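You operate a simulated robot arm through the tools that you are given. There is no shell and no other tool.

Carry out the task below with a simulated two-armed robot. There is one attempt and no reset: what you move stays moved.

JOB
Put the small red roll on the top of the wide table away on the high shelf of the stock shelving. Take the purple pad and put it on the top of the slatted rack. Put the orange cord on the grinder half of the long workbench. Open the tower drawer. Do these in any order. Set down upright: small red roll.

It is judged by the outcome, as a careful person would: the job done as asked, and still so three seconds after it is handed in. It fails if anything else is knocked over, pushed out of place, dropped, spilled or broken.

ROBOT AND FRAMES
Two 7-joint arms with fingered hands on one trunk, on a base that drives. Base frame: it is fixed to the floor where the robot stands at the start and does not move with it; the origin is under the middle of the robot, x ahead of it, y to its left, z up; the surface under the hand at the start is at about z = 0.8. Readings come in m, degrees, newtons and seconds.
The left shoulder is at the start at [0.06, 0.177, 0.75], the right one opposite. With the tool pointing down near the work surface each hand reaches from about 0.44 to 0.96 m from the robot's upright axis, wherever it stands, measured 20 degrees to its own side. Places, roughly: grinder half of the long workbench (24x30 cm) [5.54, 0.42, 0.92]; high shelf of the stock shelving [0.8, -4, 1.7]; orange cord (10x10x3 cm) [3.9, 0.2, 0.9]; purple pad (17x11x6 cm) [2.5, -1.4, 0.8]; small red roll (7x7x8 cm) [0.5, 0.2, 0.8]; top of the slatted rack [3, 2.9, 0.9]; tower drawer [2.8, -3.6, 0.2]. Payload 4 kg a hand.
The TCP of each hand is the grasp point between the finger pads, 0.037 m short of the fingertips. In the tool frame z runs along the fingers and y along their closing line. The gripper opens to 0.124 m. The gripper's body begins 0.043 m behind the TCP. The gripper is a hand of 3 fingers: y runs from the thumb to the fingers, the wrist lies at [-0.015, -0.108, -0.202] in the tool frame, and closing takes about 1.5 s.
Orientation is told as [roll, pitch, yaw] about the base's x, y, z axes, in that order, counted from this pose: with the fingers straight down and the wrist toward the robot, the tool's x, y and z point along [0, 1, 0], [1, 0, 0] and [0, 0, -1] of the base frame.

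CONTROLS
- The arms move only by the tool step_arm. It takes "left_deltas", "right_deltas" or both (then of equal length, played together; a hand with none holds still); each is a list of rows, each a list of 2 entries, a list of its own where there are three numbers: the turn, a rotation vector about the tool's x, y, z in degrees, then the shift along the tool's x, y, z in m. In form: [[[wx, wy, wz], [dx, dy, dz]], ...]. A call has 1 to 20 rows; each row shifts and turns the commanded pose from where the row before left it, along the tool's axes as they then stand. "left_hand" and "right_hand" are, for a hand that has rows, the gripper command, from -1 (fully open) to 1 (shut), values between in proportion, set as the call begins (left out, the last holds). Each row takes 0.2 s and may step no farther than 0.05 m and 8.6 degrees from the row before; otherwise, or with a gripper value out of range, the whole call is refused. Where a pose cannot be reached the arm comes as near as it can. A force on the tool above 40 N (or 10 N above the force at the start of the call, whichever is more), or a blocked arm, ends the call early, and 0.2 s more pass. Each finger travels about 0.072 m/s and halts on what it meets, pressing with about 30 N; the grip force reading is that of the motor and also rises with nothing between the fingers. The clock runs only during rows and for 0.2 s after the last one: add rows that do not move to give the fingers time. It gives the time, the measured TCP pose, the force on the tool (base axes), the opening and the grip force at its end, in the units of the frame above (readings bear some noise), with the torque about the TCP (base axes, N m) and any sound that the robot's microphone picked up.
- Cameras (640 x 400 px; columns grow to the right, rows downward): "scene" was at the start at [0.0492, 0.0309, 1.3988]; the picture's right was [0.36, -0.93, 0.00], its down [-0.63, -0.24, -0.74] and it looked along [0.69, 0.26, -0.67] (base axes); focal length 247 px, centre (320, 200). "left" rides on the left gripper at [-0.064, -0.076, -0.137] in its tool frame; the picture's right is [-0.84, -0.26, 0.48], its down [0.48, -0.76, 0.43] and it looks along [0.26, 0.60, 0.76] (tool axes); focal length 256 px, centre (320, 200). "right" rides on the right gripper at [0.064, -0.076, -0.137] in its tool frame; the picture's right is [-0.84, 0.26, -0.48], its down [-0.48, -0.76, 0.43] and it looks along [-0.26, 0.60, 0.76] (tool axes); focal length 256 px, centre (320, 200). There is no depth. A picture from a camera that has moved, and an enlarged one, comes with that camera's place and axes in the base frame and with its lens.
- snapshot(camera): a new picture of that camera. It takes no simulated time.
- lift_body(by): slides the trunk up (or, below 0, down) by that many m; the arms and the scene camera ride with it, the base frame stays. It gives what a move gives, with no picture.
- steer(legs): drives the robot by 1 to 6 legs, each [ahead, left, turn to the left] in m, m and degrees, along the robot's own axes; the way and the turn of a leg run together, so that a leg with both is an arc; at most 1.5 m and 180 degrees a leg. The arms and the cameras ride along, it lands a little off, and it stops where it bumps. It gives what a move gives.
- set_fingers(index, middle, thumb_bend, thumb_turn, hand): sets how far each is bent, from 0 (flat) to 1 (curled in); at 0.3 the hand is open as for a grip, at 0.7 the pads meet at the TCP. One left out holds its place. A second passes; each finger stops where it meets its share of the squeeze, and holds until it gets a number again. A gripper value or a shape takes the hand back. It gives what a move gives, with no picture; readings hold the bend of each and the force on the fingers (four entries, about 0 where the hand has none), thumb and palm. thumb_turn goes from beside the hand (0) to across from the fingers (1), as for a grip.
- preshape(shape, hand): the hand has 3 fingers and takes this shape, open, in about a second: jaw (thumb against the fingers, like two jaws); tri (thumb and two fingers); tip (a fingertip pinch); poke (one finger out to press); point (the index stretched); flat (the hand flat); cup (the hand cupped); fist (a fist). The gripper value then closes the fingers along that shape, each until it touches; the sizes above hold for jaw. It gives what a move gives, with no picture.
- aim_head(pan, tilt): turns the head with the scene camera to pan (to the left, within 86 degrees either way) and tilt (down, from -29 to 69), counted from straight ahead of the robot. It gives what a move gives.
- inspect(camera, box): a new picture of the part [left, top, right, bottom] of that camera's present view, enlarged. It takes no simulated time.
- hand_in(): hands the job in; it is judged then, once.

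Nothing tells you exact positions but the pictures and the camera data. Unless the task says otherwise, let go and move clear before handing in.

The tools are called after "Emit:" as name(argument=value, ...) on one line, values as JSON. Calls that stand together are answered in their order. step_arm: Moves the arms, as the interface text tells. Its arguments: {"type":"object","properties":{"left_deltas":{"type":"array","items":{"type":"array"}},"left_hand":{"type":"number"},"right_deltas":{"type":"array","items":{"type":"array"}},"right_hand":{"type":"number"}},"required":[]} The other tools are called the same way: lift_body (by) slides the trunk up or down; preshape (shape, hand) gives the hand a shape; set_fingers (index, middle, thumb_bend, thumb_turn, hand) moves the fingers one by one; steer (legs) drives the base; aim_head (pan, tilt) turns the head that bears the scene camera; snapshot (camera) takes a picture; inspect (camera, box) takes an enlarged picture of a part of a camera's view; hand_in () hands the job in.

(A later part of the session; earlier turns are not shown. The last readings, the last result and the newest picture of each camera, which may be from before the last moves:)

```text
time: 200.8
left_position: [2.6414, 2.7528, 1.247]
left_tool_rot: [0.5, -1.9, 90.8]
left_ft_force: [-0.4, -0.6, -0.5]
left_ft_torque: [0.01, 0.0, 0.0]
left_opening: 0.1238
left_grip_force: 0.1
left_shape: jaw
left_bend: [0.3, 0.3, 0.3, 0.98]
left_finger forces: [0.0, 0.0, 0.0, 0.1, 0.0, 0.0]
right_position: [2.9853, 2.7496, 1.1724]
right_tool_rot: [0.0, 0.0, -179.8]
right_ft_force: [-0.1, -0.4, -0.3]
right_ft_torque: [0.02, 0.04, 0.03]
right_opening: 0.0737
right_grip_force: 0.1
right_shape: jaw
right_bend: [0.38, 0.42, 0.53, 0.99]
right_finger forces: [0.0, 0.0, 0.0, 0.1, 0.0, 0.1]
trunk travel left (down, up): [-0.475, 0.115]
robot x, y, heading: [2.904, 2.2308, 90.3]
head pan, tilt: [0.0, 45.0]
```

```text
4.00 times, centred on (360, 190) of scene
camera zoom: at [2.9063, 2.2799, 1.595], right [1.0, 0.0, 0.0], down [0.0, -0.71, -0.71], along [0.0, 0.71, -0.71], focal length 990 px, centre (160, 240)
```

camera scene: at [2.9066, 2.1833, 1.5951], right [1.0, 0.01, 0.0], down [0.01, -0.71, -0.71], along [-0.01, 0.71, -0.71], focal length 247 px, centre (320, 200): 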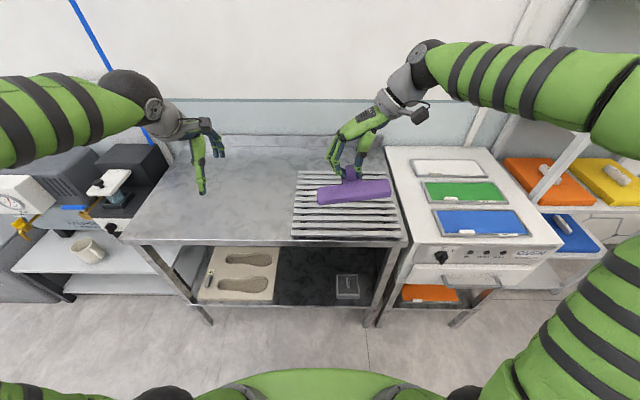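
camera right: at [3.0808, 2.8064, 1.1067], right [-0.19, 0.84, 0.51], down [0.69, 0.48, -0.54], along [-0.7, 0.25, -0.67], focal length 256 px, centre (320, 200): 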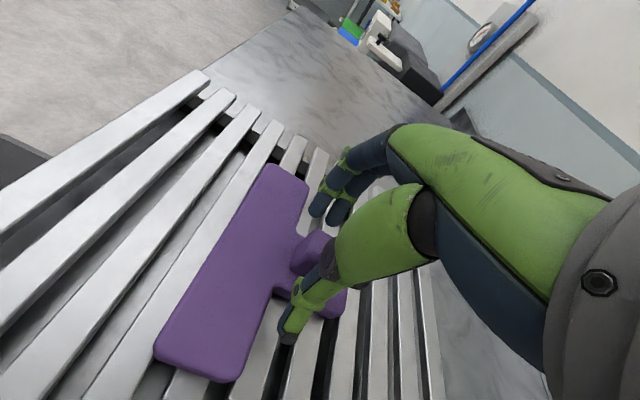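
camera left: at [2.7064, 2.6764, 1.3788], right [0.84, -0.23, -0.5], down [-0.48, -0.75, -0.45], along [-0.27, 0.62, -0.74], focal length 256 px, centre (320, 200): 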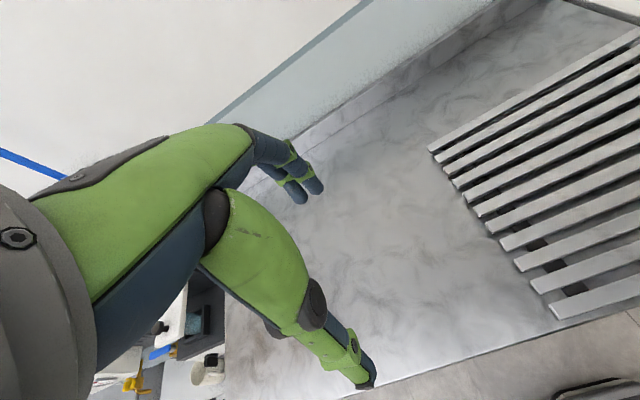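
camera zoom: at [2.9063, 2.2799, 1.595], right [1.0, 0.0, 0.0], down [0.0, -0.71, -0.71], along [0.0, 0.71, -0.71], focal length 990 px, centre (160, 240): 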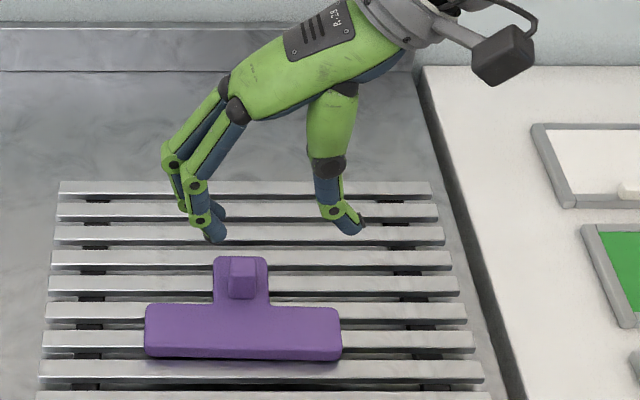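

The pad is on the rack and my hand is clear. I'll back away, turn toward +x and look for the orange cord.

Emit:
steer(legs=[[-0.75, 0, 0], [0, 0, -90]])

Emit:
lift_body(by=-0.1)

Emit:
aim_head(pan=-30, tilt=25)

Emit:
snapshot(camera="scene")

Emit:
aim_head(pan=20, tilt=20)

Emit:
snapshot(camera="scene")

```text
time: 208.7
left_position: [3.4369, 1.7349, 1.246]
left_tool_rot: [0.5, -1.7, 0.3]
left_ft_force: [0.3, -0.1, -0.6]
left_ft_torque: [0.02, -0.03, 0.02]
left_opening: 0.1239
left_grip_force: 0.0
left_shape: jaw
left_bend: [0.3, 0.3, 0.3, 0.98]
left_finger forces: [0.1, 0.0, 0.0, 0.0, 0.1, 0.0]
right_position: [3.432, 1.3895, 1.1706]
right_tool_rot: [0.1, 0.0, 89.8]
right_ft_force: [0.3, 0.1, 0.2]
right_ft_torque: [0.0, 0.0, 0.01]
right_opening: 0.0741
right_grip_force: 0.1
right_shape: jaw
right_bend: [0.38, 0.42, 0.53, 0.99]
right_finger forces: [0.0, 0.0, 0.1, 0.0, 0.1, 0.0]
trunk travel left (down, up): [-0.475, 0.115]
robot x, y, heading: [2.9111, 1.4737, -0.1]
head pan, tilt: [0.0, 45.0]
```

```text
time: 210.1
left_position: [3.4375, 1.7348, 1.1464]
left_tool_rot: [0.5, -1.7, 0.3]
left_ft_force: [0.2, 0.4, 0.4]
left_ft_torque: [-0.01, 0.01, 0.05]
left_opening: 0.1236
left_grip_force: 0.1
left_shape: jaw
left_bend: [0.3, 0.3, 0.3, 0.98]
left_finger forces: [0.1, 0.0, 0.1, 0.0, 0.0, 0.0]
right_position: [3.4327, 1.3915, 1.0715]
right_tool_rot: [0.1, 0.0, 89.9]
right_ft_force: [0.7, 0.7, 0.5]
right_ft_torque: [0.01, 0.01, 0.0]
right_opening: 0.0741
right_grip_force: 0.1
right_shape: jaw
right_bend: [0.38, 0.42, 0.53, 0.99]
right_finger forces: [0.0, 0.0, 0.0, 0.0, 0.0, 0.0]
trunk travel left (down, up): [-0.375, 0.215]
robot x, y, heading: [2.9077, 1.4752, -0.2]
head pan, tilt: [0.0, 45.0]
```

```text
time: 211.0
left_position: [3.4363, 1.7334, 1.1457]
left_tool_rot: [0.6, -1.7, 0.4]
left_ft_force: [0.4, 0.8, 1.4]
left_ft_torque: [0.02, -0.03, 0.01]
left_opening: 0.1236
left_grip_force: 0.1
left_shape: jaw
left_bend: [0.3, 0.3, 0.3, 0.98]
left_finger forces: [0.0, 0.0, 0.0, 0.0, 0.0, 0.0]
right_position: [3.4304, 1.3904, 1.0711]
right_tool_rot: [0.1, 0.0, 89.8]
right_ft_force: [0.5, -0.1, -0.7]
right_ft_torque: [0.05, 0.0, 0.01]
right_opening: 0.0739
right_grip_force: 0.1
right_shape: jaw
right_bend: [0.38, 0.42, 0.53, 0.99]
right_finger forces: [0.1, 0.1, 0.1, 0.0, 0.1, 0.0]
trunk travel left (down, up): [-0.375, 0.215]
robot x, y, heading: [2.9112, 1.475, -0.2]
head pan, tilt: [-30.0, 25.0]
```

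```text
taken
camera scene: at [2.9607, 1.4282, 1.5256], right [-0.5, -0.86, 0.0], down [-0.37, 0.21, -0.91], along [0.78, -0.46, -0.42], focal length 247 px, centre (320, 200)
```

scene: 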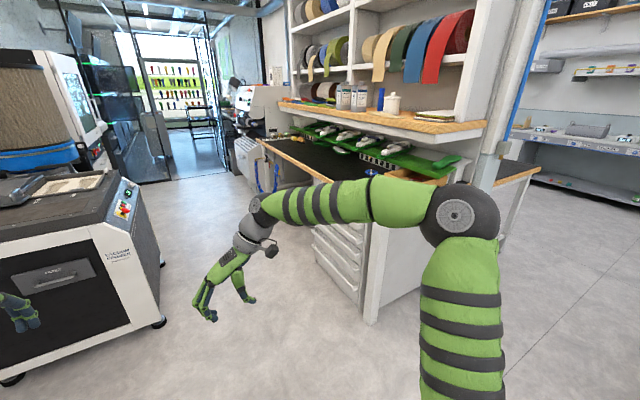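

```text
time: 212.2
left_position: [3.4364, 1.7337, 1.1459]
left_tool_rot: [0.6, -1.7, 0.4]
left_ft_force: [0.9, -0.1, -0.4]
left_ft_torque: [-0.03, -0.01, 0.0]
left_opening: 0.1237
left_grip_force: 0.1
left_shape: jaw
left_bend: [0.3, 0.3, 0.3, 0.98]
left_finger forces: [0.0, 0.0, 0.0, 0.0, 0.0, 0.0]
right_position: [3.4322, 1.3908, 1.0712]
right_tool_rot: [0.0, 0.0, 89.8]
right_ft_force: [-0.6, -0.4, 0.2]
right_ft_torque: [0.02, 0.01, -0.01]
right_opening: 0.074
right_grip_force: 0.0
right_shape: jaw
right_bend: [0.38, 0.42, 0.53, 0.99]
right_finger forces: [0.1, 0.0, 0.0, 0.1, 0.0, 0.0]
trunk travel left (down, up): [-0.375, 0.215]
robot x, y, heading: [2.909, 1.4733, -0.1]
head pan, tilt: [20.0, 20.0]
```

```text
taken
camera scene: at [2.9687, 1.506, 1.5337], right [0.34, -0.94, 0.0], down [-0.32, -0.12, -0.94], along [0.88, 0.32, -0.34], focal length 247 px, centre (320, 200)
```

scene: 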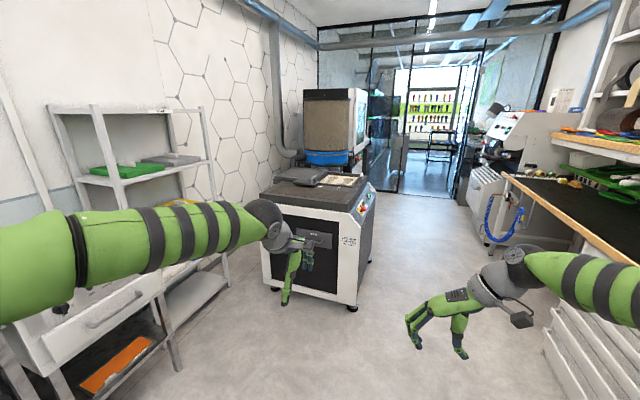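

The long workbench runs along +x with its front edge at y≈0.55, and the cord should be on its near half. I'll turn to face it (-y) and slide to x≈3.9, staying back for a look.

Emit:
steer(legs=[[0, 0, -90], [0, 0.98, 0]])

Emit:
aim_head(pan=0, tilt=35)

Emit:
snapshot(camera="scene")

Emit:
aim_head(pan=55, tilt=25)

Emit:
snapshot(camera="scene")

```text
time: 221.1
left_position: [4.1682, 0.9548, 1.1457]
left_tool_rot: [0.6, -1.7, -89.8]
left_ft_force: [0.8, 0.9, -0.1]
left_ft_torque: [-0.02, 0.0, -0.01]
left_opening: 0.1236
left_grip_force: 0.1
left_shape: jaw
left_bend: [0.3, 0.3, 0.3, 0.98]
left_finger forces: [0.0, 0.0, 0.1, 0.1, 0.2, 0.0]
right_position: [3.8233, 0.9612, 1.0708]
right_tool_rot: [0.1, 0.1, -0.3]
right_ft_force: [0.6, -0.2, 0.8]
right_ft_torque: [0.01, 0.0, 0.04]
right_opening: 0.0741
right_grip_force: 0.1
right_shape: jaw
right_bend: [0.38, 0.42, 0.53, 0.99]
right_finger forces: [0.0, 0.1, 0.0, 0.0, 0.1, 0.1]
trunk travel left (down, up): [-0.375, 0.215]
robot x, y, heading: [3.9093, 1.4832, -90.6]
head pan, tilt: [20.0, 20.0]
```

```text
time: 222.0
left_position: [4.1675, 0.9541, 1.1457]
left_tool_rot: [0.6, -1.7, -89.8]
left_ft_force: [-0.3, 0.1, -0.8]
left_ft_torque: [-0.06, 0.0, -0.02]
left_opening: 0.1237
left_grip_force: 0.0
left_shape: jaw
left_bend: [0.3, 0.3, 0.3, 0.98]
left_finger forces: [0.0, 0.0, 0.0, 0.1, 0.0, 0.0]
right_position: [3.8238, 0.9605, 1.071]
right_tool_rot: [0.1, 0.0, -0.4]
right_ft_force: [0.0, 0.8, 0.4]
right_ft_torque: [-0.01, -0.02, 0.02]
right_opening: 0.0739
right_grip_force: 0.0
right_shape: jaw
right_bend: [0.38, 0.42, 0.53, 0.99]
right_finger forces: [0.0, 0.0, 0.0, 0.0, 0.1, 0.0]
trunk travel left (down, up): [-0.375, 0.215]
robot x, y, heading: [3.9102, 1.4842, -90.4]
head pan, tilt: [0.0, 35.0]
```

```text
taken
camera scene: at [3.9093, 1.425, 1.5099], right [-1.0, 0.01, 0.0], down [0.0, 0.57, -0.82], along [-0.01, -0.82, -0.57], focal length 247 px, centre (320, 200)
```

scene: 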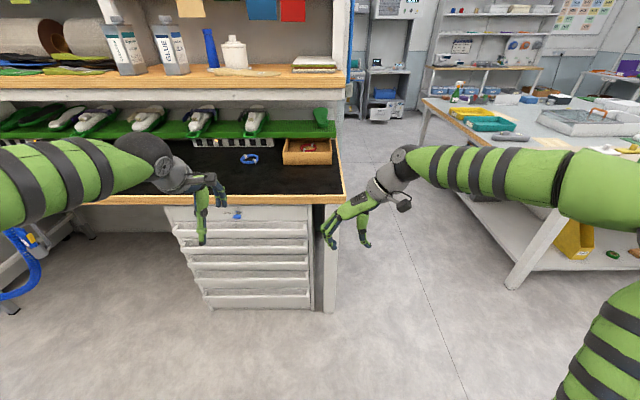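

```text
time: 223.2
left_position: [4.1685, 0.9544, 1.1453]
left_tool_rot: [0.7, -1.7, -89.8]
left_ft_force: [0.0, -0.8, -0.4]
left_ft_torque: [0.02, 0.0, 0.01]
left_opening: 0.1238
left_grip_force: 0.0
left_shape: jaw
left_bend: [0.3, 0.3, 0.3, 0.98]
left_finger forces: [0.0, 0.0, 0.0, 0.0, 0.0, 0.0]
right_position: [3.8231, 0.9604, 1.0708]
right_tool_rot: [0.1, 0.0, -0.5]
right_ft_force: [0.2, 0.1, -0.1]
right_ft_torque: [0.04, 0.04, 0.01]
right_opening: 0.0742
right_grip_force: 0.0
right_shape: jaw
right_bend: [0.38, 0.42, 0.53, 0.99]
right_finger forces: [0.0, 0.1, 0.0, 0.0, 0.0, 0.0]
trunk travel left (down, up): [-0.375, 0.215]
robot x, y, heading: [3.9101, 1.4854, -90.4]
head pan, tilt: [55.0, 25.0]
```

```text
taken
camera scene: at [3.9849, 1.4597, 1.5256], right [-0.58, -0.81, 0.0], down [-0.34, 0.25, -0.91], along [0.74, -0.53, -0.42], focal length 247 px, centre (320, 200)
```

scene: 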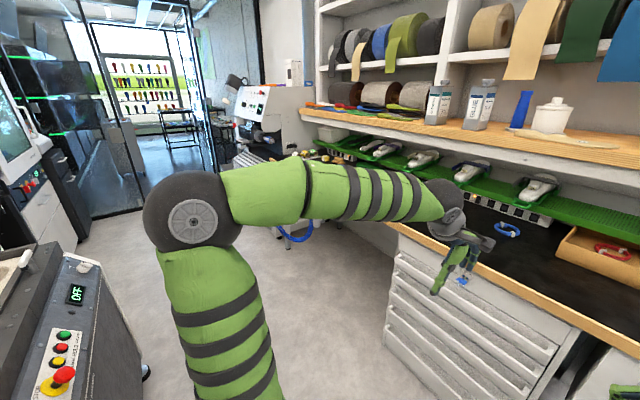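

There's a blue coil on the black mat and a reddish-orange coil in a small wooden tray at the near end. I'll zoom in.

Emit:
aim_head(pan=0, tilt=35)

Emit:
inspect(camera="scene", box=[220, 110, 348, 190])

Emit:
inspect(camera="scene", box=[0, 60, 256, 220])

```text
time: 224.4
left_position: [4.1686, 0.9545, 1.146]
left_tool_rot: [0.6, -1.7, -89.8]
left_ft_force: [-0.1, -0.2, 0.5]
left_ft_torque: [-0.02, 0.02, 0.02]
left_opening: 0.1236
left_grip_force: 0.2
left_shape: jaw
left_bend: [0.3, 0.3, 0.3, 0.98]
left_finger forces: [0.1, 0.1, 0.1, 0.0, 0.1, 0.0]
right_position: [3.8239, 0.9606, 1.0716]
right_tool_rot: [0.0, -0.1, -0.3]
right_ft_force: [0.0, -0.3, -0.3]
right_ft_torque: [0.0, 0.01, -0.01]
right_opening: 0.074
right_grip_force: 0.1
right_shape: jaw
right_bend: [0.38, 0.42, 0.53, 0.99]
right_finger forces: [0.0, 0.0, 0.0, 0.0, 0.0, 0.0]
trunk travel left (down, up): [-0.375, 0.215]
robot x, y, heading: [3.9071, 1.4854, -90.4]
head pan, tilt: [0.0, 35.0]
```

```text
5.00 times, centred on (284, 150) of scene
camera zoom: at [3.9093, 1.425, 1.5099], right [-1.0, 0.01, 0.0], down [0.0, 0.57, -0.82], along [-0.01, -0.82, -0.57], focal length 1237 px, centre (500, 450)
```

zoom: 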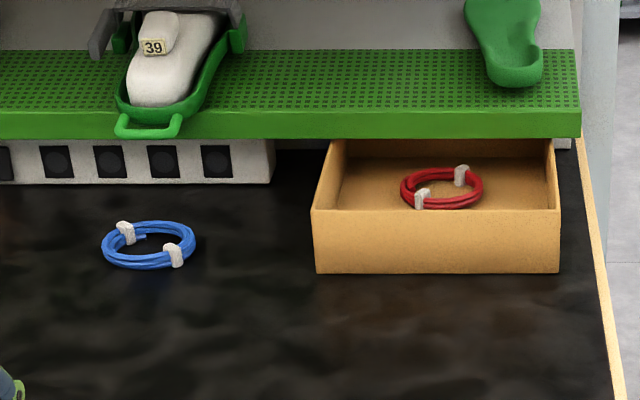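

```text
2.50 times, centred on (128, 140) of scene
camera zoom: at [3.9093, 1.425, 1.5099], right [-1.0, 0.01, 0.0], down [0.0, 0.57, -0.82], along [-0.01, -0.82, -0.57], focal length 618 px, centre (800, 350)
```

zoom: 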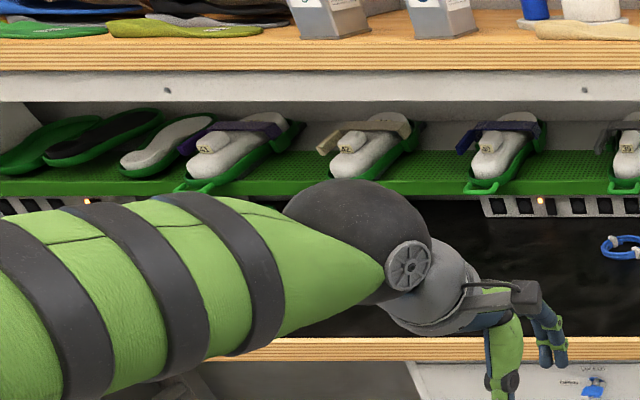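

A red coil is visible in the box, and an orange one may be hidden behind its front wall. I'll raise the trunk and move closer to look down into it.

Emit:
lift_body(by=0.2)

Emit:
steer(legs=[[0.35, 0.0, 0.4]])

Emit:
aim_head(pan=0, tilt=50)

Emit:
snapshot(camera="scene")

```text
time: 226.6
left_position: [4.1676, 0.9546, 1.3461]
left_tool_rot: [0.5, -1.7, -89.8]
left_ft_force: [-0.2, 0.2, -0.5]
left_ft_torque: [-0.01, 0.03, 0.02]
left_opening: 0.1237
left_grip_force: 0.0
left_shape: jaw
left_bend: [0.3, 0.3, 0.3, 0.98]
left_finger forces: [0.0, 0.1, 0.1, 0.0, 0.0, 0.0]
right_position: [3.8229, 0.9599, 1.2699]
right_tool_rot: [0.1, 0.0, -0.4]
right_ft_force: [-0.3, -0.2, -0.5]
right_ft_torque: [0.0, -0.03, 0.0]
right_opening: 0.0739
right_grip_force: 0.1
right_shape: jaw
right_bend: [0.38, 0.42, 0.53, 0.99]
right_finger forces: [0.0, 0.0, 0.0, 0.1, 0.1, 0.0]
trunk travel left (down, up): [-0.575, 0.015]
robot x, y, heading: [3.9114, 1.4783, -90.6]
head pan, tilt: [0.0, 35.0]
```

```text
time: 228.9
left_position: [4.1723, 0.6045, 1.3444]
left_tool_rot: [0.6, -1.8, -89.2]
left_ft_force: [0.0, 0.2, -0.2]
left_ft_torque: [0.04, -0.01, -0.01]
left_opening: 0.1234
left_grip_force: 0.2
left_shape: jaw
left_bend: [0.3, 0.3, 0.3, 0.98]
left_finger forces: [0.0, 0.0, 0.0, 0.0, 0.0, 0.0]
right_position: [3.8284, 0.6079, 1.2706]
right_tool_rot: [0.1, 0.0, 0.2]
right_ft_force: [-0.4, 0.0, 0.0]
right_ft_torque: [0.04, 0.0, -0.04]
right_opening: 0.074
right_grip_force: 0.1
right_shape: jaw
right_bend: [0.38, 0.42, 0.53, 0.99]
right_finger forces: [0.0, 0.0, 0.1, 0.1, 0.0, 0.1]
trunk travel left (down, up): [-0.575, 0.015]
robot x, y, heading: [3.9068, 1.1314, -89.6]
head pan, tilt: [0.0, 35.0]
```

```text
time: 229.7
left_position: [4.1731, 0.6055, 1.3465]
left_tool_rot: [0.5, -1.6, -89.2]
left_ft_force: [-0.5, 0.7, 0.8]
left_ft_torque: [0.01, 0.01, -0.02]
left_opening: 0.1235
left_grip_force: 0.2
left_shape: jaw
left_bend: [0.3, 0.3, 0.3, 0.98]
left_finger forces: [0.1, 0.0, 0.0, 0.1, 0.0, 0.0]
right_position: [3.8269, 0.6086, 1.2716]
right_tool_rot: [0.1, 0.0, 0.2]
right_ft_force: [-0.3, 0.2, 1.4]
right_ft_torque: [-0.01, 0.02, 0.05]
right_opening: 0.0741
right_grip_force: 0.2
right_shape: jaw
right_bend: [0.38, 0.42, 0.53, 0.99]
right_finger forces: [0.0, 0.1, 0.0, 0.0, 0.0, 0.0]
trunk travel left (down, up): [-0.575, 0.015]
robot x, y, heading: [3.9091, 1.1283, -89.7]
head pan, tilt: [0.0, 50.0]
```

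```text
taken
camera scene: at [3.909, 1.0848, 1.6882], right [-1.0, 0.0, 0.0], down [0.0, 0.77, -0.64], along [0.0, -0.64, -0.77], focal length 247 px, centre (320, 200)
```

scene: 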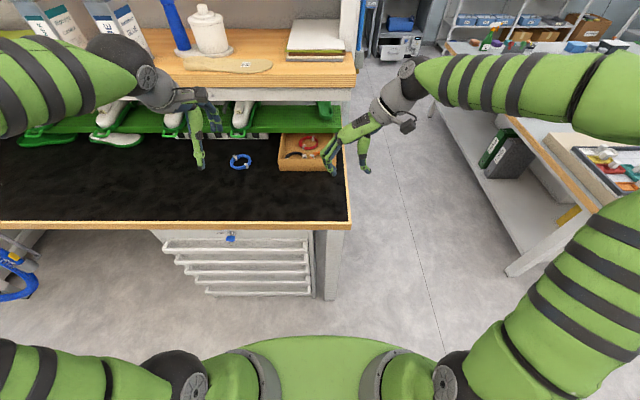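

Emit:
inspect(camera="scene", box=[220, 110, 348, 190])

Emit:
snapshot(camera="right")

Emit:
snapshot(camera="left")

```text
5.00 times, centred on (284, 150) of scene
camera zoom: at [3.909, 1.0848, 1.6882], right [-1.0, 0.0, 0.0], down [0.0, 0.77, -0.64], along [0.0, -0.64, -0.77], focal length 1237 px, centre (500, 450)
```

zoom: 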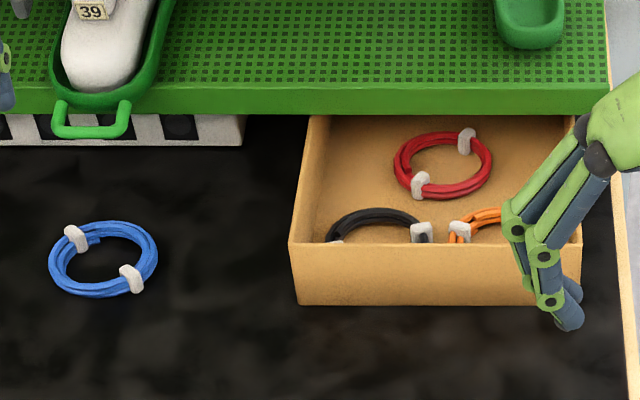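

```text
taken
camera right: at [3.752, 0.6707, 1.4076], right [0.26, -0.84, 0.48], down [-0.76, -0.49, -0.44], along [0.6, -0.25, -0.76], focal length 256 px, centre (320, 200)
```

right: 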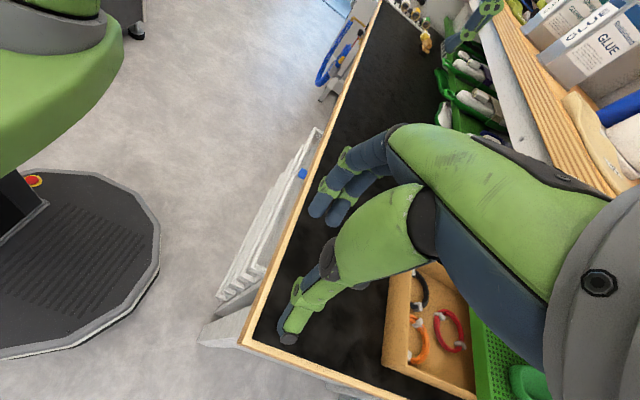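

```text
taken
camera left: at [4.1059, 0.6855, 1.4794], right [-0.84, 0.23, -0.5], down [0.48, 0.75, -0.45], along [0.27, -0.62, -0.74], focal length 256 px, centre (320, 200)
```

left: 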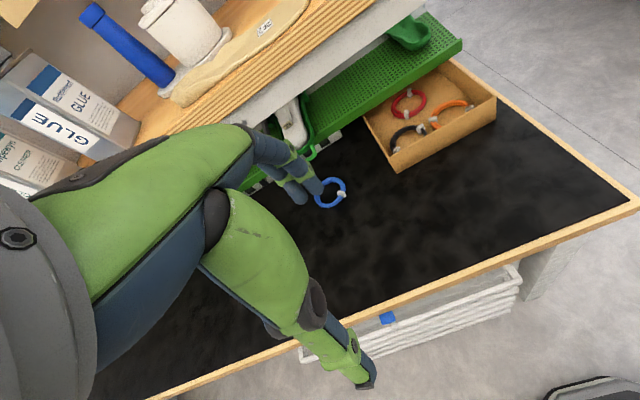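

The box holds three cords: red at the back, black at front left, and orange at front right, around [3.905, 0.20]. I'll take closer looks from the hand cameras to judge the gaps around it.

Emit:
inspect(camera="right", box=[340, 240, 500, 400])

Emit:
inspect(camera="left", box=[340, 40, 520, 180])

```text
2.50 times, centred on (420, 320) of right
camera zoom: at [3.752, 0.6707, 1.4076], right [0.26, -0.84, 0.48], down [-0.76, -0.49, -0.44], along [0.6, -0.25, -0.76], focal length 640 px, centre (70, -100)
```

zoom: 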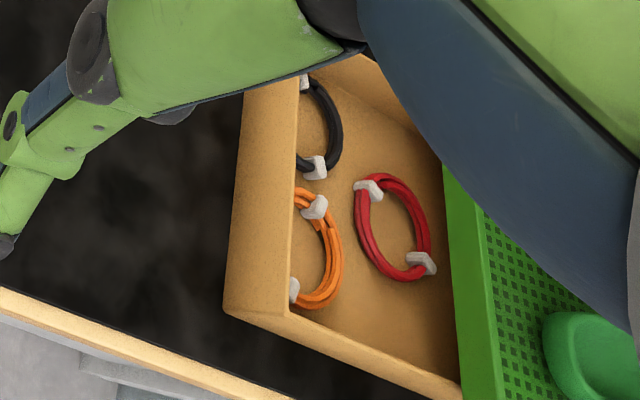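

```text
2.86 times, centred on (430, 110) of left
camera zoom: at [4.1059, 0.6855, 1.4794], right [-0.84, 0.23, -0.5], down [0.48, 0.75, -0.45], along [0.27, -0.62, -0.74], focal length 731 px, centre (6, 457)
```

zoom: 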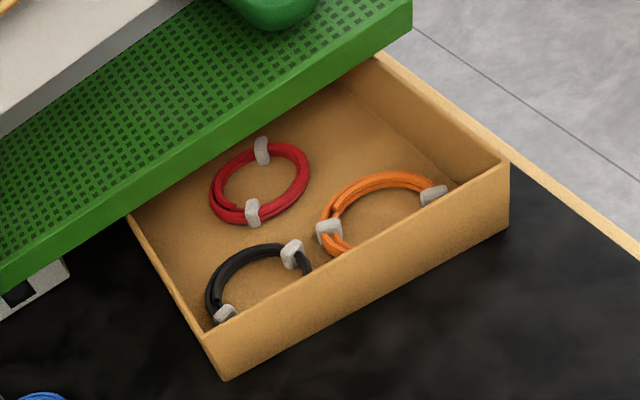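

The orange ring is centred near [3.91, 0.208] with an outer radius of about 5 cm. It has free space at its back right side, and the green shelf overhangs beyond y≈0.145. I'll use the left hand yawed 45° with a slight tilt to pinch that back right arc, and move the right arm aside first.

Emit:
step_arm(right_deltas=[[[0, 0, 0], [0.02, -0.04, 0]], [[0, 0, 0], [0.02, -0.04, 0]], [[0, 0, 0], [0.02, -0.04, 0]], [[0, 0, 0], [0.02, -0.04, 0]], [[0, 0, 0], [0.02, -0.04, 0]], [[0, 0, 0], [0, 0, 0]], [[0, 0, 0], [0, 0, 0]], [[0, 0, 0], [0, 0, 0]]], left_deltas=[[[0, 0, 7.5], [0, 0, 0]], [[0, 0, 7.5], [0, 0, 0]], [[0, 0, 7.5], [0, 0, 0]], [[0, 0, 7.5], [0, 0, 0]], [[0, 0, 7.5], [0, 0, 0]], [[0, 0, 7.5], [0, 0, 0]], [[-4.25, 4.25, 0], [0, 0, 0]], [[-4.25, 4.25, 0], [0, 0, 0]]])

Emit:
steer(legs=[[0.12, -0.1, -0.3]])

Emit:
snapshot(camera="scene")

Emit:
snapshot(camera="left")

```text
time: 231.4
left_position: [4.1729, 0.6059, 1.349]
left_tool_rot: [10.4, -9.3, -135.0]
left_ft_force: [-0.5, 0.0, 0.2]
left_ft_torque: [0.03, -0.04, 0.02]
left_opening: 0.1238
left_grip_force: 0.0
left_shape: jaw
left_bend: [0.3, 0.3, 0.3, 0.98]
left_finger forces: [0.0, 0.0, 0.0, 0.1, 0.1, 0.1]
left hand out of reach, approached as far as the arm can: row 2, 3
right_position: [3.6246, 0.7075, 1.2711]
right_tool_rot: [0.1, -0.1, 0.3]
right_ft_force: [0.1, -0.6, 0.0]
right_ft_torque: [0.03, -0.02, 0.01]
right_opening: 0.074
right_grip_force: 0.2
right_shape: jaw
right_bend: [0.38, 0.42, 0.53, 0.99]
right_finger forces: [0.1, 0.0, 0.0, 0.0, 0.0, 0.0]
trunk travel left (down, up): [-0.575, 0.015]
robot x, y, heading: [3.9052, 1.1273, -89.9]
head pan, tilt: [0.0, 50.0]
```

```text
time: 232.8
left_position: [4.0745, 0.4873, 1.349]
left_tool_rot: [10.3, -9.1, -135.2]
left_ft_force: [-0.5, -0.6, -0.1]
left_ft_torque: [0.03, 0.03, -0.03]
left_opening: 0.124
left_grip_force: 0.0
left_shape: jaw
left_bend: [0.3, 0.3, 0.3, 0.98]
left_finger forces: [0.0, 0.0, 0.1, 0.0, 0.0, 0.1]
right_position: [3.5271, 0.5909, 1.2737]
right_tool_rot: [0.1, 0.0, 0.0]
right_ft_force: [0.3, 0.9, -0.8]
right_ft_torque: [0.01, -0.05, -0.04]
right_opening: 0.0739
right_grip_force: 0.1
right_shape: jaw
right_bend: [0.38, 0.42, 0.53, 0.99]
right_finger forces: [0.0, 0.0, 0.0, 0.0, 0.0, 0.1]
trunk travel left (down, up): [-0.575, 0.015]
robot x, y, heading: [3.8101, 1.0084, -89.9]
head pan, tilt: [0.0, 50.0]
```

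```text
taken
camera scene: at [3.8099, 0.9654, 1.6881], right [-1.0, 0.0, 0.0], down [0.0, 0.77, -0.64], along [0.0, -0.64, -0.77], focal length 247 px, centre (320, 200)
```

scene: 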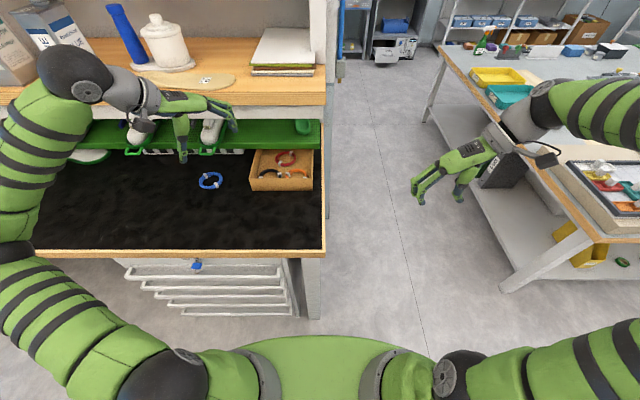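

```text
taken
camera left: at [4.0792, 0.6162, 1.4588], right [-0.41, 0.63, -0.66], down [0.88, 0.1, -0.46], along [-0.23, -0.77, -0.6], focal length 256 px, centre (320, 200)
```

left: 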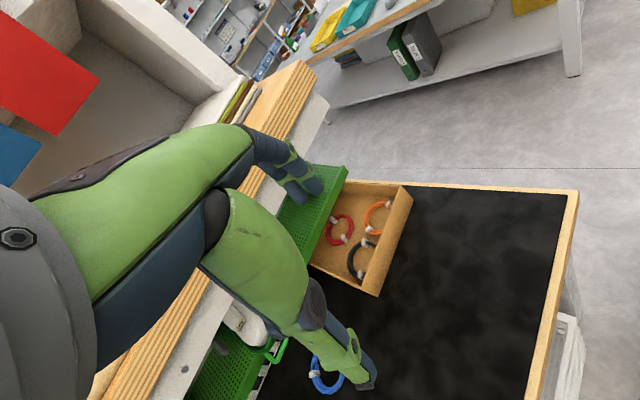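

The pose came out as intended. To clear the green shelf edge (y≈0.145) safely I'll add 12° more tilt, narrow the fingers to about 5 cm, and move to a point above the ring.

Emit:
step_arm(left_deltas=[[[-4.28, 4.2, -0.1], [0, 0, 0]], [[-4.28, 4.2, -0.1], [0, 0, 0]], [[0, 0, 0], [-0.0047, 0.0239, 0.0339]], [[0, 0, 0], [-0.0047, 0.0239, 0.0339]], [[0, 0, 0], [-0.0047, 0.0239, 0.0339]], [[0, 0, 0], [-0.0047, 0.0239, 0.0339]], [[0, 0, 0], [-0.0047, 0.0239, 0.0339]], [[0, 0, 0], [-0.0047, 0.0239, 0.0339]], [[0, 0, 0], [-0.0047, 0.0239, 0.0339]], [[0, 0, 0], [-0.0047, 0.0239, 0.0339]], [[0, 0, 0], [-0.0047, 0.0239, 0.0339]], [[0, 0, 0], [0, 0, 0]]], left_hand=0.15)

Emit:
snapshot(camera="scene")

Emit:
snapshot(camera="left")

```text
time: 235.4
left_position: [3.9585, 0.318, 1.1506]
left_tool_rot: [19.1, -17.5, -137.3]
left_ft_force: [0.1, -0.2, 0.4]
left_ft_torque: [0.01, -0.03, -0.03]
left_opening: 0.0527
left_grip_force: 0.0
left_shape: jaw
left_bend: [0.45, 0.49, 0.58, 1.0]
left_finger forces: [0.0, 0.0, 0.1, 0.0, 0.1, 0.0]
left hand out of reach, approached as far as the arm can: row 8, 9, 10, 11
right_position: [3.5278, 0.5925, 1.2735]
right_tool_rot: [0.1, 0.0, -0.1]
right_ft_force: [0.4, -0.4, -0.6]
right_ft_torque: [0.03, 0.0, 0.0]
right_opening: 0.0741
right_grip_force: 0.0
right_shape: jaw
right_bend: [0.38, 0.42, 0.53, 0.99]
right_finger forces: [0.1, 0.0, 0.0, 0.0, 0.1, 0.0]
trunk travel left (down, up): [-0.575, 0.015]
robot x, y, heading: [3.8084, 1.0124, -89.9]
head pan, tilt: [0.0, 50.0]
```

```text
taken
camera scene: at [3.8109, 0.9669, 1.6881], right [-1.0, 0.0, 0.0], down [0.0, 0.77, -0.64], along [0.0, -0.64, -0.77], focal length 247 px, centre (320, 200)
```

scene: 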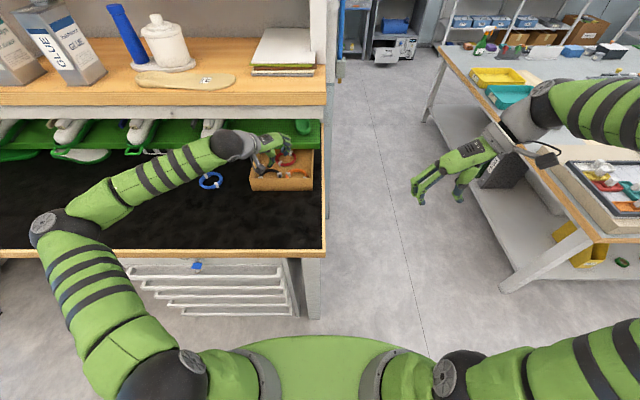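

```text
taken
camera left: at [3.9636, 0.4672, 1.2307], right [-0.41, 0.48, -0.77], down [0.88, 0.0, -0.47], along [-0.23, -0.88, -0.42], focal length 256 px, centre (320, 200)
```

left: 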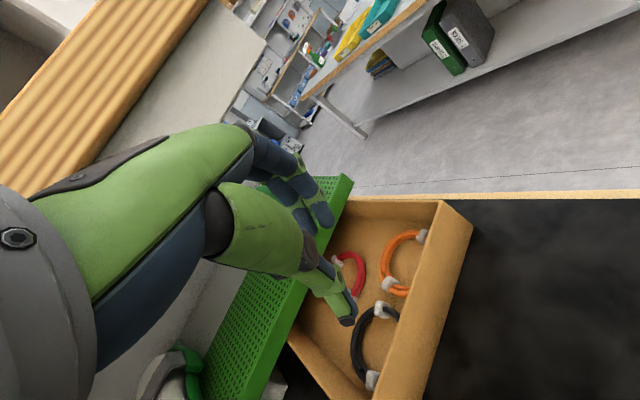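

The hand stopped a bit short of the commanded point because the wrist is near its limit at this height. I'll send a null step to see where the command stands.

Emit:
step_arm(left_deltas=[[[0, 0, 0], [0, 0, 0]], [[0, 0, 0], [0, 0, 0]]])

Emit:
inspect(camera="scene", box=[192, 110, 352, 210])

```text
time: 236.0
left_position: [3.9575, 0.3183, 1.1512]
left_tool_rot: [19.2, -17.5, -137.3]
left_ft_force: [-0.1, 0.2, 0.0]
left_ft_torque: [0.01, 0.01, 0.0]
left_opening: 0.0528
left_grip_force: 0.1
left_shape: jaw
left_bend: [0.45, 0.49, 0.58, 1.0]
left_finger forces: [0.1, 0.0, 0.0, 0.0, 0.0, 0.0]
right_position: [3.5274, 0.5921, 1.2739]
right_tool_rot: [0.2, -0.1, 0.1]
right_ft_force: [-0.5, -0.3, -0.6]
right_ft_torque: [-0.02, 0.0, -0.06]
right_opening: 0.0744
right_grip_force: 0.0
right_shape: jaw
right_bend: [0.38, 0.42, 0.53, 0.99]
right_finger forces: [0.1, 0.1, 0.0, 0.1, 0.0, 0.1]
trunk travel left (down, up): [-0.575, 0.015]
robot x, y, heading: [3.8066, 1.0147, -90.0]
head pan, tilt: [0.0, 50.0]
```

```text
4.00 times, centred on (272, 160) of scene
camera zoom: at [3.8111, 0.9669, 1.6881], right [-1.0, 0.0, 0.0], down [0.0, 0.77, -0.64], along [0.0, -0.64, -0.77], focal length 990 px, centre (512, 360)
```

zoom: 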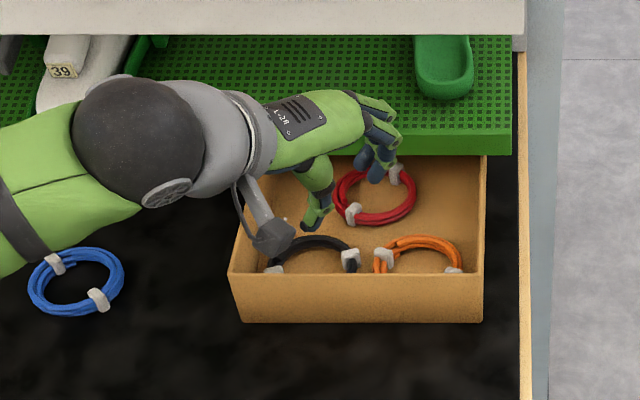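

The command has reset to the measured pose, so I'll go diagonally down toward the ring, where the wrist needs less bend, and check along the way.

Emit:
step_arm(left_deltas=[[[0, 0, 0], [-0.0057, 0.0172, 0.0371]], [[0, 0, 0], [-0.0057, 0.0172, 0.0371]], [[0, 0, 0], [-0.0057, 0.0172, 0.0371]], [[0, 0, 0], [0, 0, 0]]])

Emit:
inspect(camera="scene", box=[192, 110, 352, 210])

Emit:
snapshot(camera="left")

```text
time: 237.0
left_position: [3.9534, 0.3099, 1.1129]
left_tool_rot: [19.2, -17.4, -137.2]
left_ft_force: [-0.7, -0.9, 0.0]
left_ft_torque: [0.04, 0.01, -0.01]
left_opening: 0.0529
left_grip_force: 0.0
left_shape: jaw
left_bend: [0.45, 0.49, 0.58, 1.0]
left_finger forces: [0.0, 0.0, 0.0, 0.0, 0.0, 0.1]
left hand out of reach, approached as far as the arm can: row 1, 2, 3
right_position: [3.5271, 0.592, 1.2746]
right_tool_rot: [0.1, -0.1, 0.0]
right_ft_force: [1.0, 0.6, -0.2]
right_ft_torque: [0.0, 0.03, -0.01]
right_opening: 0.074
right_grip_force: 0.1
right_shape: jaw
right_bend: [0.38, 0.42, 0.53, 0.99]
right_finger forces: [0.0, 0.0, 0.0, 0.0, 0.0, 0.0]
trunk travel left (down, up): [-0.575, 0.015]
robot x, y, heading: [3.8106, 1.0135, -90.1]
head pan, tilt: [0.0, 50.0]
```

```text
4.00 times, centred on (272, 160) of scene
camera zoom: at [3.811, 0.9673, 1.6882], right [-1.0, 0.0, 0.0], down [0.0, 0.77, -0.64], along [0.0, -0.64, -0.77], focal length 990 px, centre (512, 360)
```

zoom: 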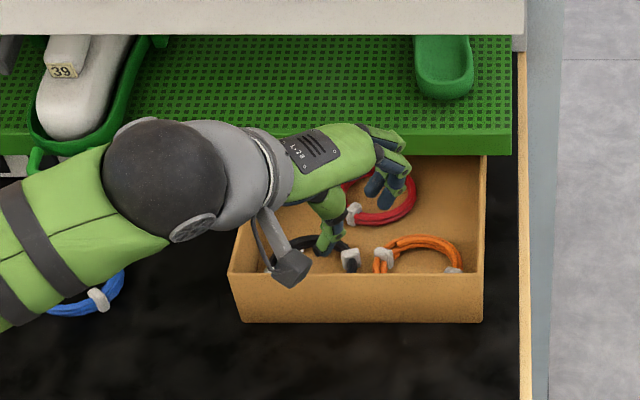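

```text
taken
camera left: at [3.9596, 0.4591, 1.1934], right [-0.41, 0.48, -0.77], down [0.88, 0.0, -0.47], along [-0.23, -0.88, -0.42], focal length 256 px, centre (320, 200)
```

left: 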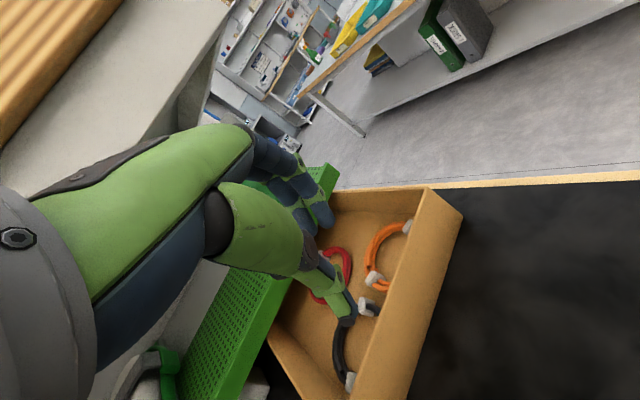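

The left wrist is limited at this lateral position. I'll lift the hand back up, shift the robot 0.2 m to the right so the box lies more ahead of the left shoulder, and try again.

Emit:
step_arm(left_deltas=[[[0, 0, 0], [0.0, -0.02, -0.035]], [[0, 0, 0], [0.0, -0.02, -0.035]], [[0, 0, 0], [0.0, -0.02, -0.035]], [[0, 0, 0], [0.0, -0.02, -0.035]]])

Emit:
steer(legs=[[0, -0.22, 0]])

Emit:
snapshot(camera="scene")

```text
time: 238.0
left_position: [4.0085, 0.4261, 1.2164]
left_tool_rot: [19.2, -17.5, -137.5]
left_ft_force: [-0.7, 0.6, -0.7]
left_ft_torque: [0.0, -0.01, 0.02]
left_opening: 0.0527
left_grip_force: 0.1
left_shape: jaw
left_bend: [0.45, 0.49, 0.58, 1.0]
left_finger forces: [0.0, 0.1, 0.0, 0.0, 0.0, 0.1]
right_position: [3.5254, 0.594, 1.2738]
right_tool_rot: [-0.1, -0.1, 0.0]
right_ft_force: [0.0, -0.4, -0.2]
right_ft_torque: [0.0, 0.0, -0.02]
right_opening: 0.0741
right_grip_force: 0.1
right_shape: jaw
right_bend: [0.38, 0.42, 0.53, 0.99]
right_finger forces: [0.0, 0.0, 0.0, 0.0, 0.0, 0.0]
trunk travel left (down, up): [-0.575, 0.015]
robot x, y, heading: [3.8069, 1.0108, -90.2]
head pan, tilt: [0.0, 50.0]
```

```text
time: 239.8
left_position: [3.7826, 0.4245, 1.2168]
left_tool_rot: [19.3, -17.5, -137.0]
left_ft_force: [-0.1, -0.7, 0.4]
left_ft_torque: [0.01, -0.05, 0.05]
left_opening: 0.0529
left_grip_force: 0.1
left_shape: jaw
left_bend: [0.45, 0.49, 0.58, 1.0]
left_finger forces: [0.1, 0.0, 0.0, 0.0, 0.1, 0.0]
right_position: [3.2986, 0.591, 1.2737]
right_tool_rot: [0.1, -0.1, 0.4]
right_ft_force: [-1.1, 0.0, 0.0]
right_ft_torque: [0.01, -0.01, -0.01]
right_opening: 0.074
right_grip_force: 0.1
right_shape: jaw
right_bend: [0.38, 0.42, 0.53, 0.99]
right_finger forces: [0.1, 0.1, 0.0, 0.0, 0.0, 0.0]
trunk travel left (down, up): [-0.575, 0.015]
robot x, y, heading: [3.5822, 1.0128, -89.9]
head pan, tilt: [0.0, 50.0]
```

```text
taken
camera scene: at [3.5807, 0.9665, 1.6881], right [-1.0, 0.0, 0.0], down [0.0, 0.77, -0.64], along [0.0, -0.64, -0.77], focal length 247 px, centre (320, 200)
```

scene: 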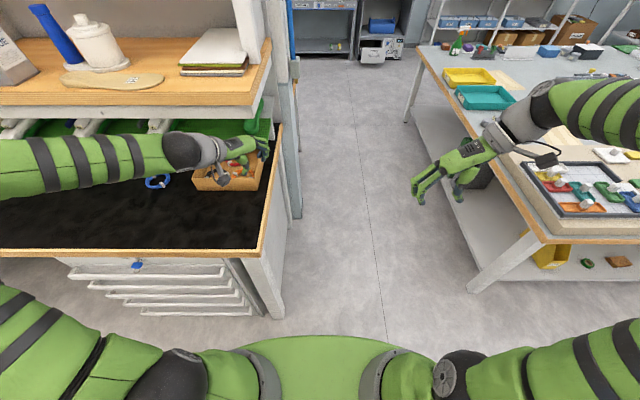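

Now the box lies well ahead of the left shoulder. Moving the hand to a point above and slightly in front of the ring.

Emit:
step_arm(left_deltas=[[[0, 0, 0], [0.0225, 0.0007, 0.0334]], [[0, 0, 0], [0.0225, 0.0007, 0.0334]], [[0, 0, 0], [0.0225, 0.0007, 0.0334]], [[0, 0, 0], [0.0225, 0.0007, 0.0334]], [[0, 0, 0], [0.0225, 0.0007, 0.0334]], [[0, 0, 0], [0.0225, 0.0007, 0.0334]], [[0, 0, 0], [0, 0, 0]]])

Emit:
snapshot(camera="left")

Emit:
inspect(camera="scene", box=[150, 110, 310, 210])

```text
time: 241.4
left_position: [3.8665, 0.2661, 1.0719]
left_tool_rot: [19.7, -17.9, -136.5]
left_ft_force: [-0.4, 0.6, 0.3]
left_ft_torque: [0.0, 0.01, 0.03]
left_opening: 0.0527
left_grip_force: 0.0
left_shape: jaw
left_bend: [0.45, 0.49, 0.58, 1.0]
left_finger forces: [0.1, 0.0, 0.0, 0.0, 0.0, 0.0]
left hand out of reach, approached as far as the arm can: row 5, 6
right_position: [3.2993, 0.5911, 1.2744]
right_tool_rot: [0.0, -0.1, 0.3]
right_ft_force: [0.3, -0.3, 0.1]
right_ft_torque: [-0.04, -0.02, 0.0]
right_opening: 0.0742
right_grip_force: 0.0
right_shape: jaw
right_bend: [0.38, 0.42, 0.53, 0.99]
right_finger forces: [0.0, 0.0, 0.0, 0.0, 0.0, 0.0]
trunk travel left (down, up): [-0.575, 0.015]
robot x, y, heading: [3.5807, 1.0145, -89.7]
head pan, tilt: [0.0, 50.0]
```

```text
taken
camera left: at [3.871, 0.4161, 1.1502], right [-0.42, 0.47, -0.78], down [0.88, 0.01, -0.47], along [-0.21, -0.88, -0.42], focal length 256 px, centre (320, 200)
```

left: 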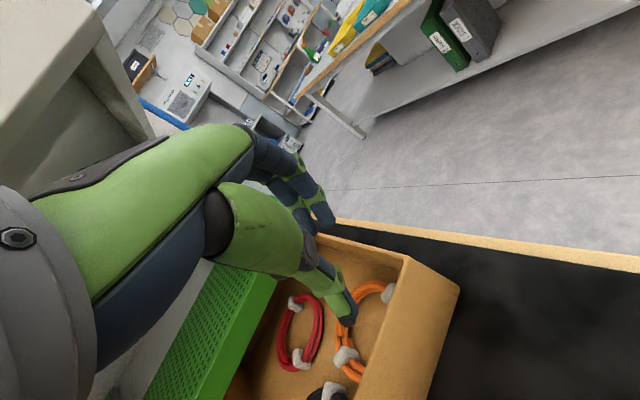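

```text
4.00 times, centred on (230, 160) of scene
camera zoom: at [3.5809, 0.9682, 1.6882], right [-1.0, 0.0, 0.0], down [0.0, 0.77, -0.64], along [0.0, -0.64, -0.77], focal length 990 px, centre (680, 360)
```

zoom: 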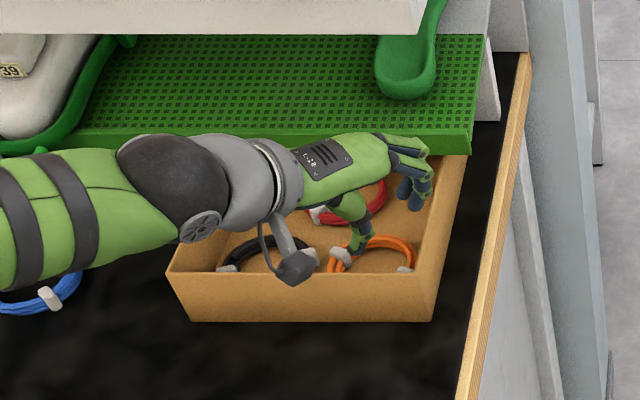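

Much closer. The remaining limit looks like forward reach, and my base has a few centimetres to the bench, so I'll creep 5 cm forward.

Emit:
steer(legs=[[0.05, 0.0, 0]])

Emit:
snapshot(camera="left")

Emit:
snapshot(camera="scene")

```text
time: 242.3
left_position: [3.8708, 0.2147, 1.0692]
left_tool_rot: [19.7, -17.8, -136.5]
left_ft_force: [0.0, -0.9, 0.2]
left_ft_torque: [-0.02, 0.0, -0.03]
left_opening: 0.0528
left_grip_force: 0.1
left_shape: jaw
left_bend: [0.45, 0.49, 0.58, 1.0]
left_finger forces: [0.0, 0.0, 0.1, 0.0, 0.0, 0.0]
right_position: [3.3002, 0.539, 1.2712]
right_tool_rot: [0.2, 0.0, 0.3]
right_ft_force: [0.7, -1.5, -0.4]
right_ft_torque: [0.01, 0.0, 0.01]
right_opening: 0.074
right_grip_force: 0.0
right_shape: jaw
right_bend: [0.38, 0.42, 0.53, 0.99]
right_finger forces: [0.0, 0.1, 0.1, 0.0, 0.0, 0.1]
trunk travel left (down, up): [-0.575, 0.015]
robot x, y, heading: [3.5837, 0.9618, -89.6]
head pan, tilt: [0.0, 50.0]
```

```text
taken
camera left: at [3.8731, 0.3642, 1.1482], right [-0.42, 0.47, -0.78], down [0.88, 0.01, -0.47], along [-0.21, -0.88, -0.42], focal length 256 px, centre (320, 200)
```

left: 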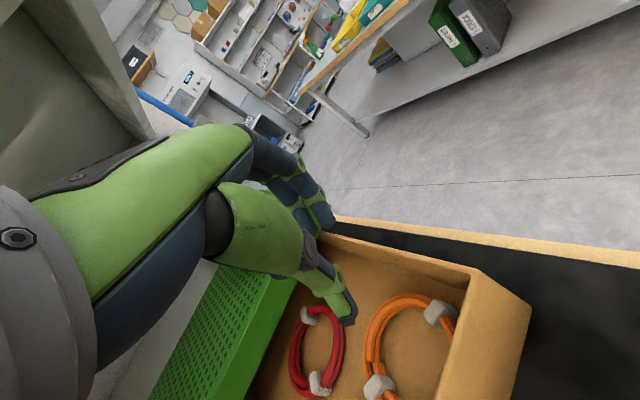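

```text
taken
camera scene: at [3.5826, 0.9142, 1.688], right [-1.0, -0.01, 0.0], down [0.0, 0.77, -0.64], along [0.0, -0.64, -0.77], focal length 247 px, centre (320, 200)
```

scene: 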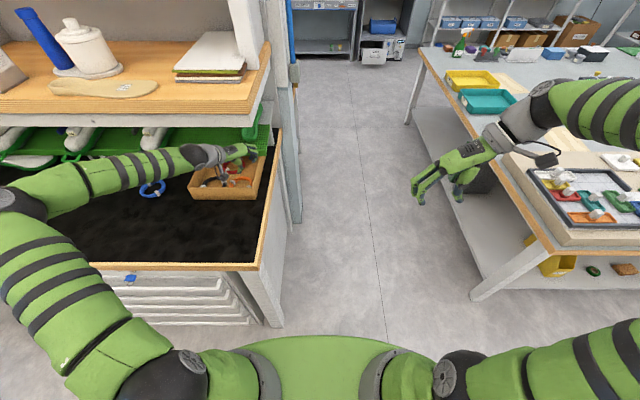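

The hand camera gives the ring centre at about [3.908, 0.2135] with its bundle at a radius of about 4.2 cm. The pinch point on the back right arc is [3.877, 0.185]. I'll descend three quarters of the way and check.

Emit:
step_arm(left_deltas=[[[0, 0, 0], [-0.0047, -0.006, 0.0216]], [[0, 0, 0], [-0.0047, -0.006, 0.0216]], [[0, 0, 0], [-0.0047, -0.006, 0.0216]], [[0, 0, 0], [0, 0, 0]]])

Emit:
snapshot(camera="left")

Emit:
inspect(camera="scene", box=[160, 110, 288, 190])

```text
time: 243.1
left_position: [3.8686, 0.2056, 1.0258]
left_tool_rot: [20.3, -19.2, -137.3]
left_ft_force: [-1.4, 9.5, 24.9]
left_ft_torque: [-0.46, 0.73, -0.28]
left_opening: 0.0534
left_grip_force: 0.1
left_shape: jaw
left_bend: [0.45, 0.49, 0.58, 1.0]
left_finger forces: [25.8, 0.0, 0.1, 0.0, 0.0, 0.1]
right_position: [3.3009, 0.5419, 1.2741]
right_tool_rot: [-0.1, 0.0, 0.4]
right_ft_force: [-0.4, 0.5, -0.2]
right_ft_torque: [0.05, 0.02, -0.03]
right_opening: 0.0737
right_grip_force: 0.1
right_shape: jaw
right_bend: [0.38, 0.42, 0.53, 0.99]
right_finger forces: [0.0, 0.1, 0.0, 0.1, 0.0, 0.1]
trunk travel left (down, up): [-0.575, 0.015]
robot x, y, heading: [3.5828, 0.9615, -89.5]
head pan, tilt: [0.0, 50.0]
stopped in row 3 (left hand): the force on the tool passed its limit at 51 N (the readings are from after the stop); the commanded pose is now the measured one
```

```text
taken
camera left: at [3.8737, 0.3573, 1.0997], right [-0.42, 0.45, -0.79], down [0.88, -0.01, -0.48], along [-0.22, -0.89, -0.39], focal length 256 px, centre (320, 200)
```

left: 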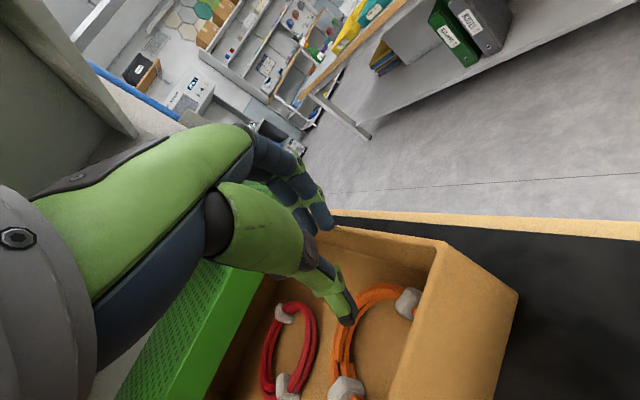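

```text
5.00 times, centred on (224, 150) of scene
camera zoom: at [3.5824, 0.9184, 1.6885], right [-1.0, -0.01, 0.0], down [0.0, 0.77, -0.64], along [0.0, -0.64, -0.77], focal length 1237 px, centre (800, 450)
```

zoom: 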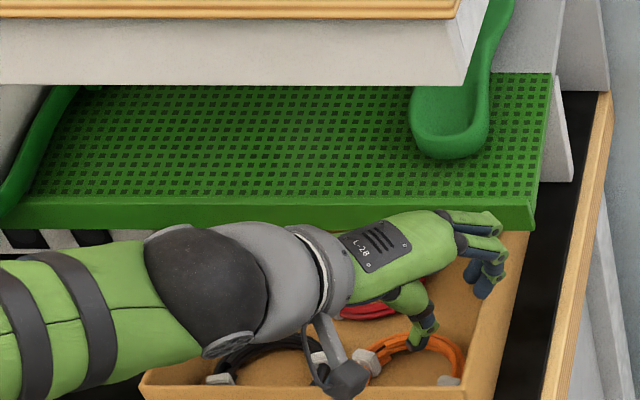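

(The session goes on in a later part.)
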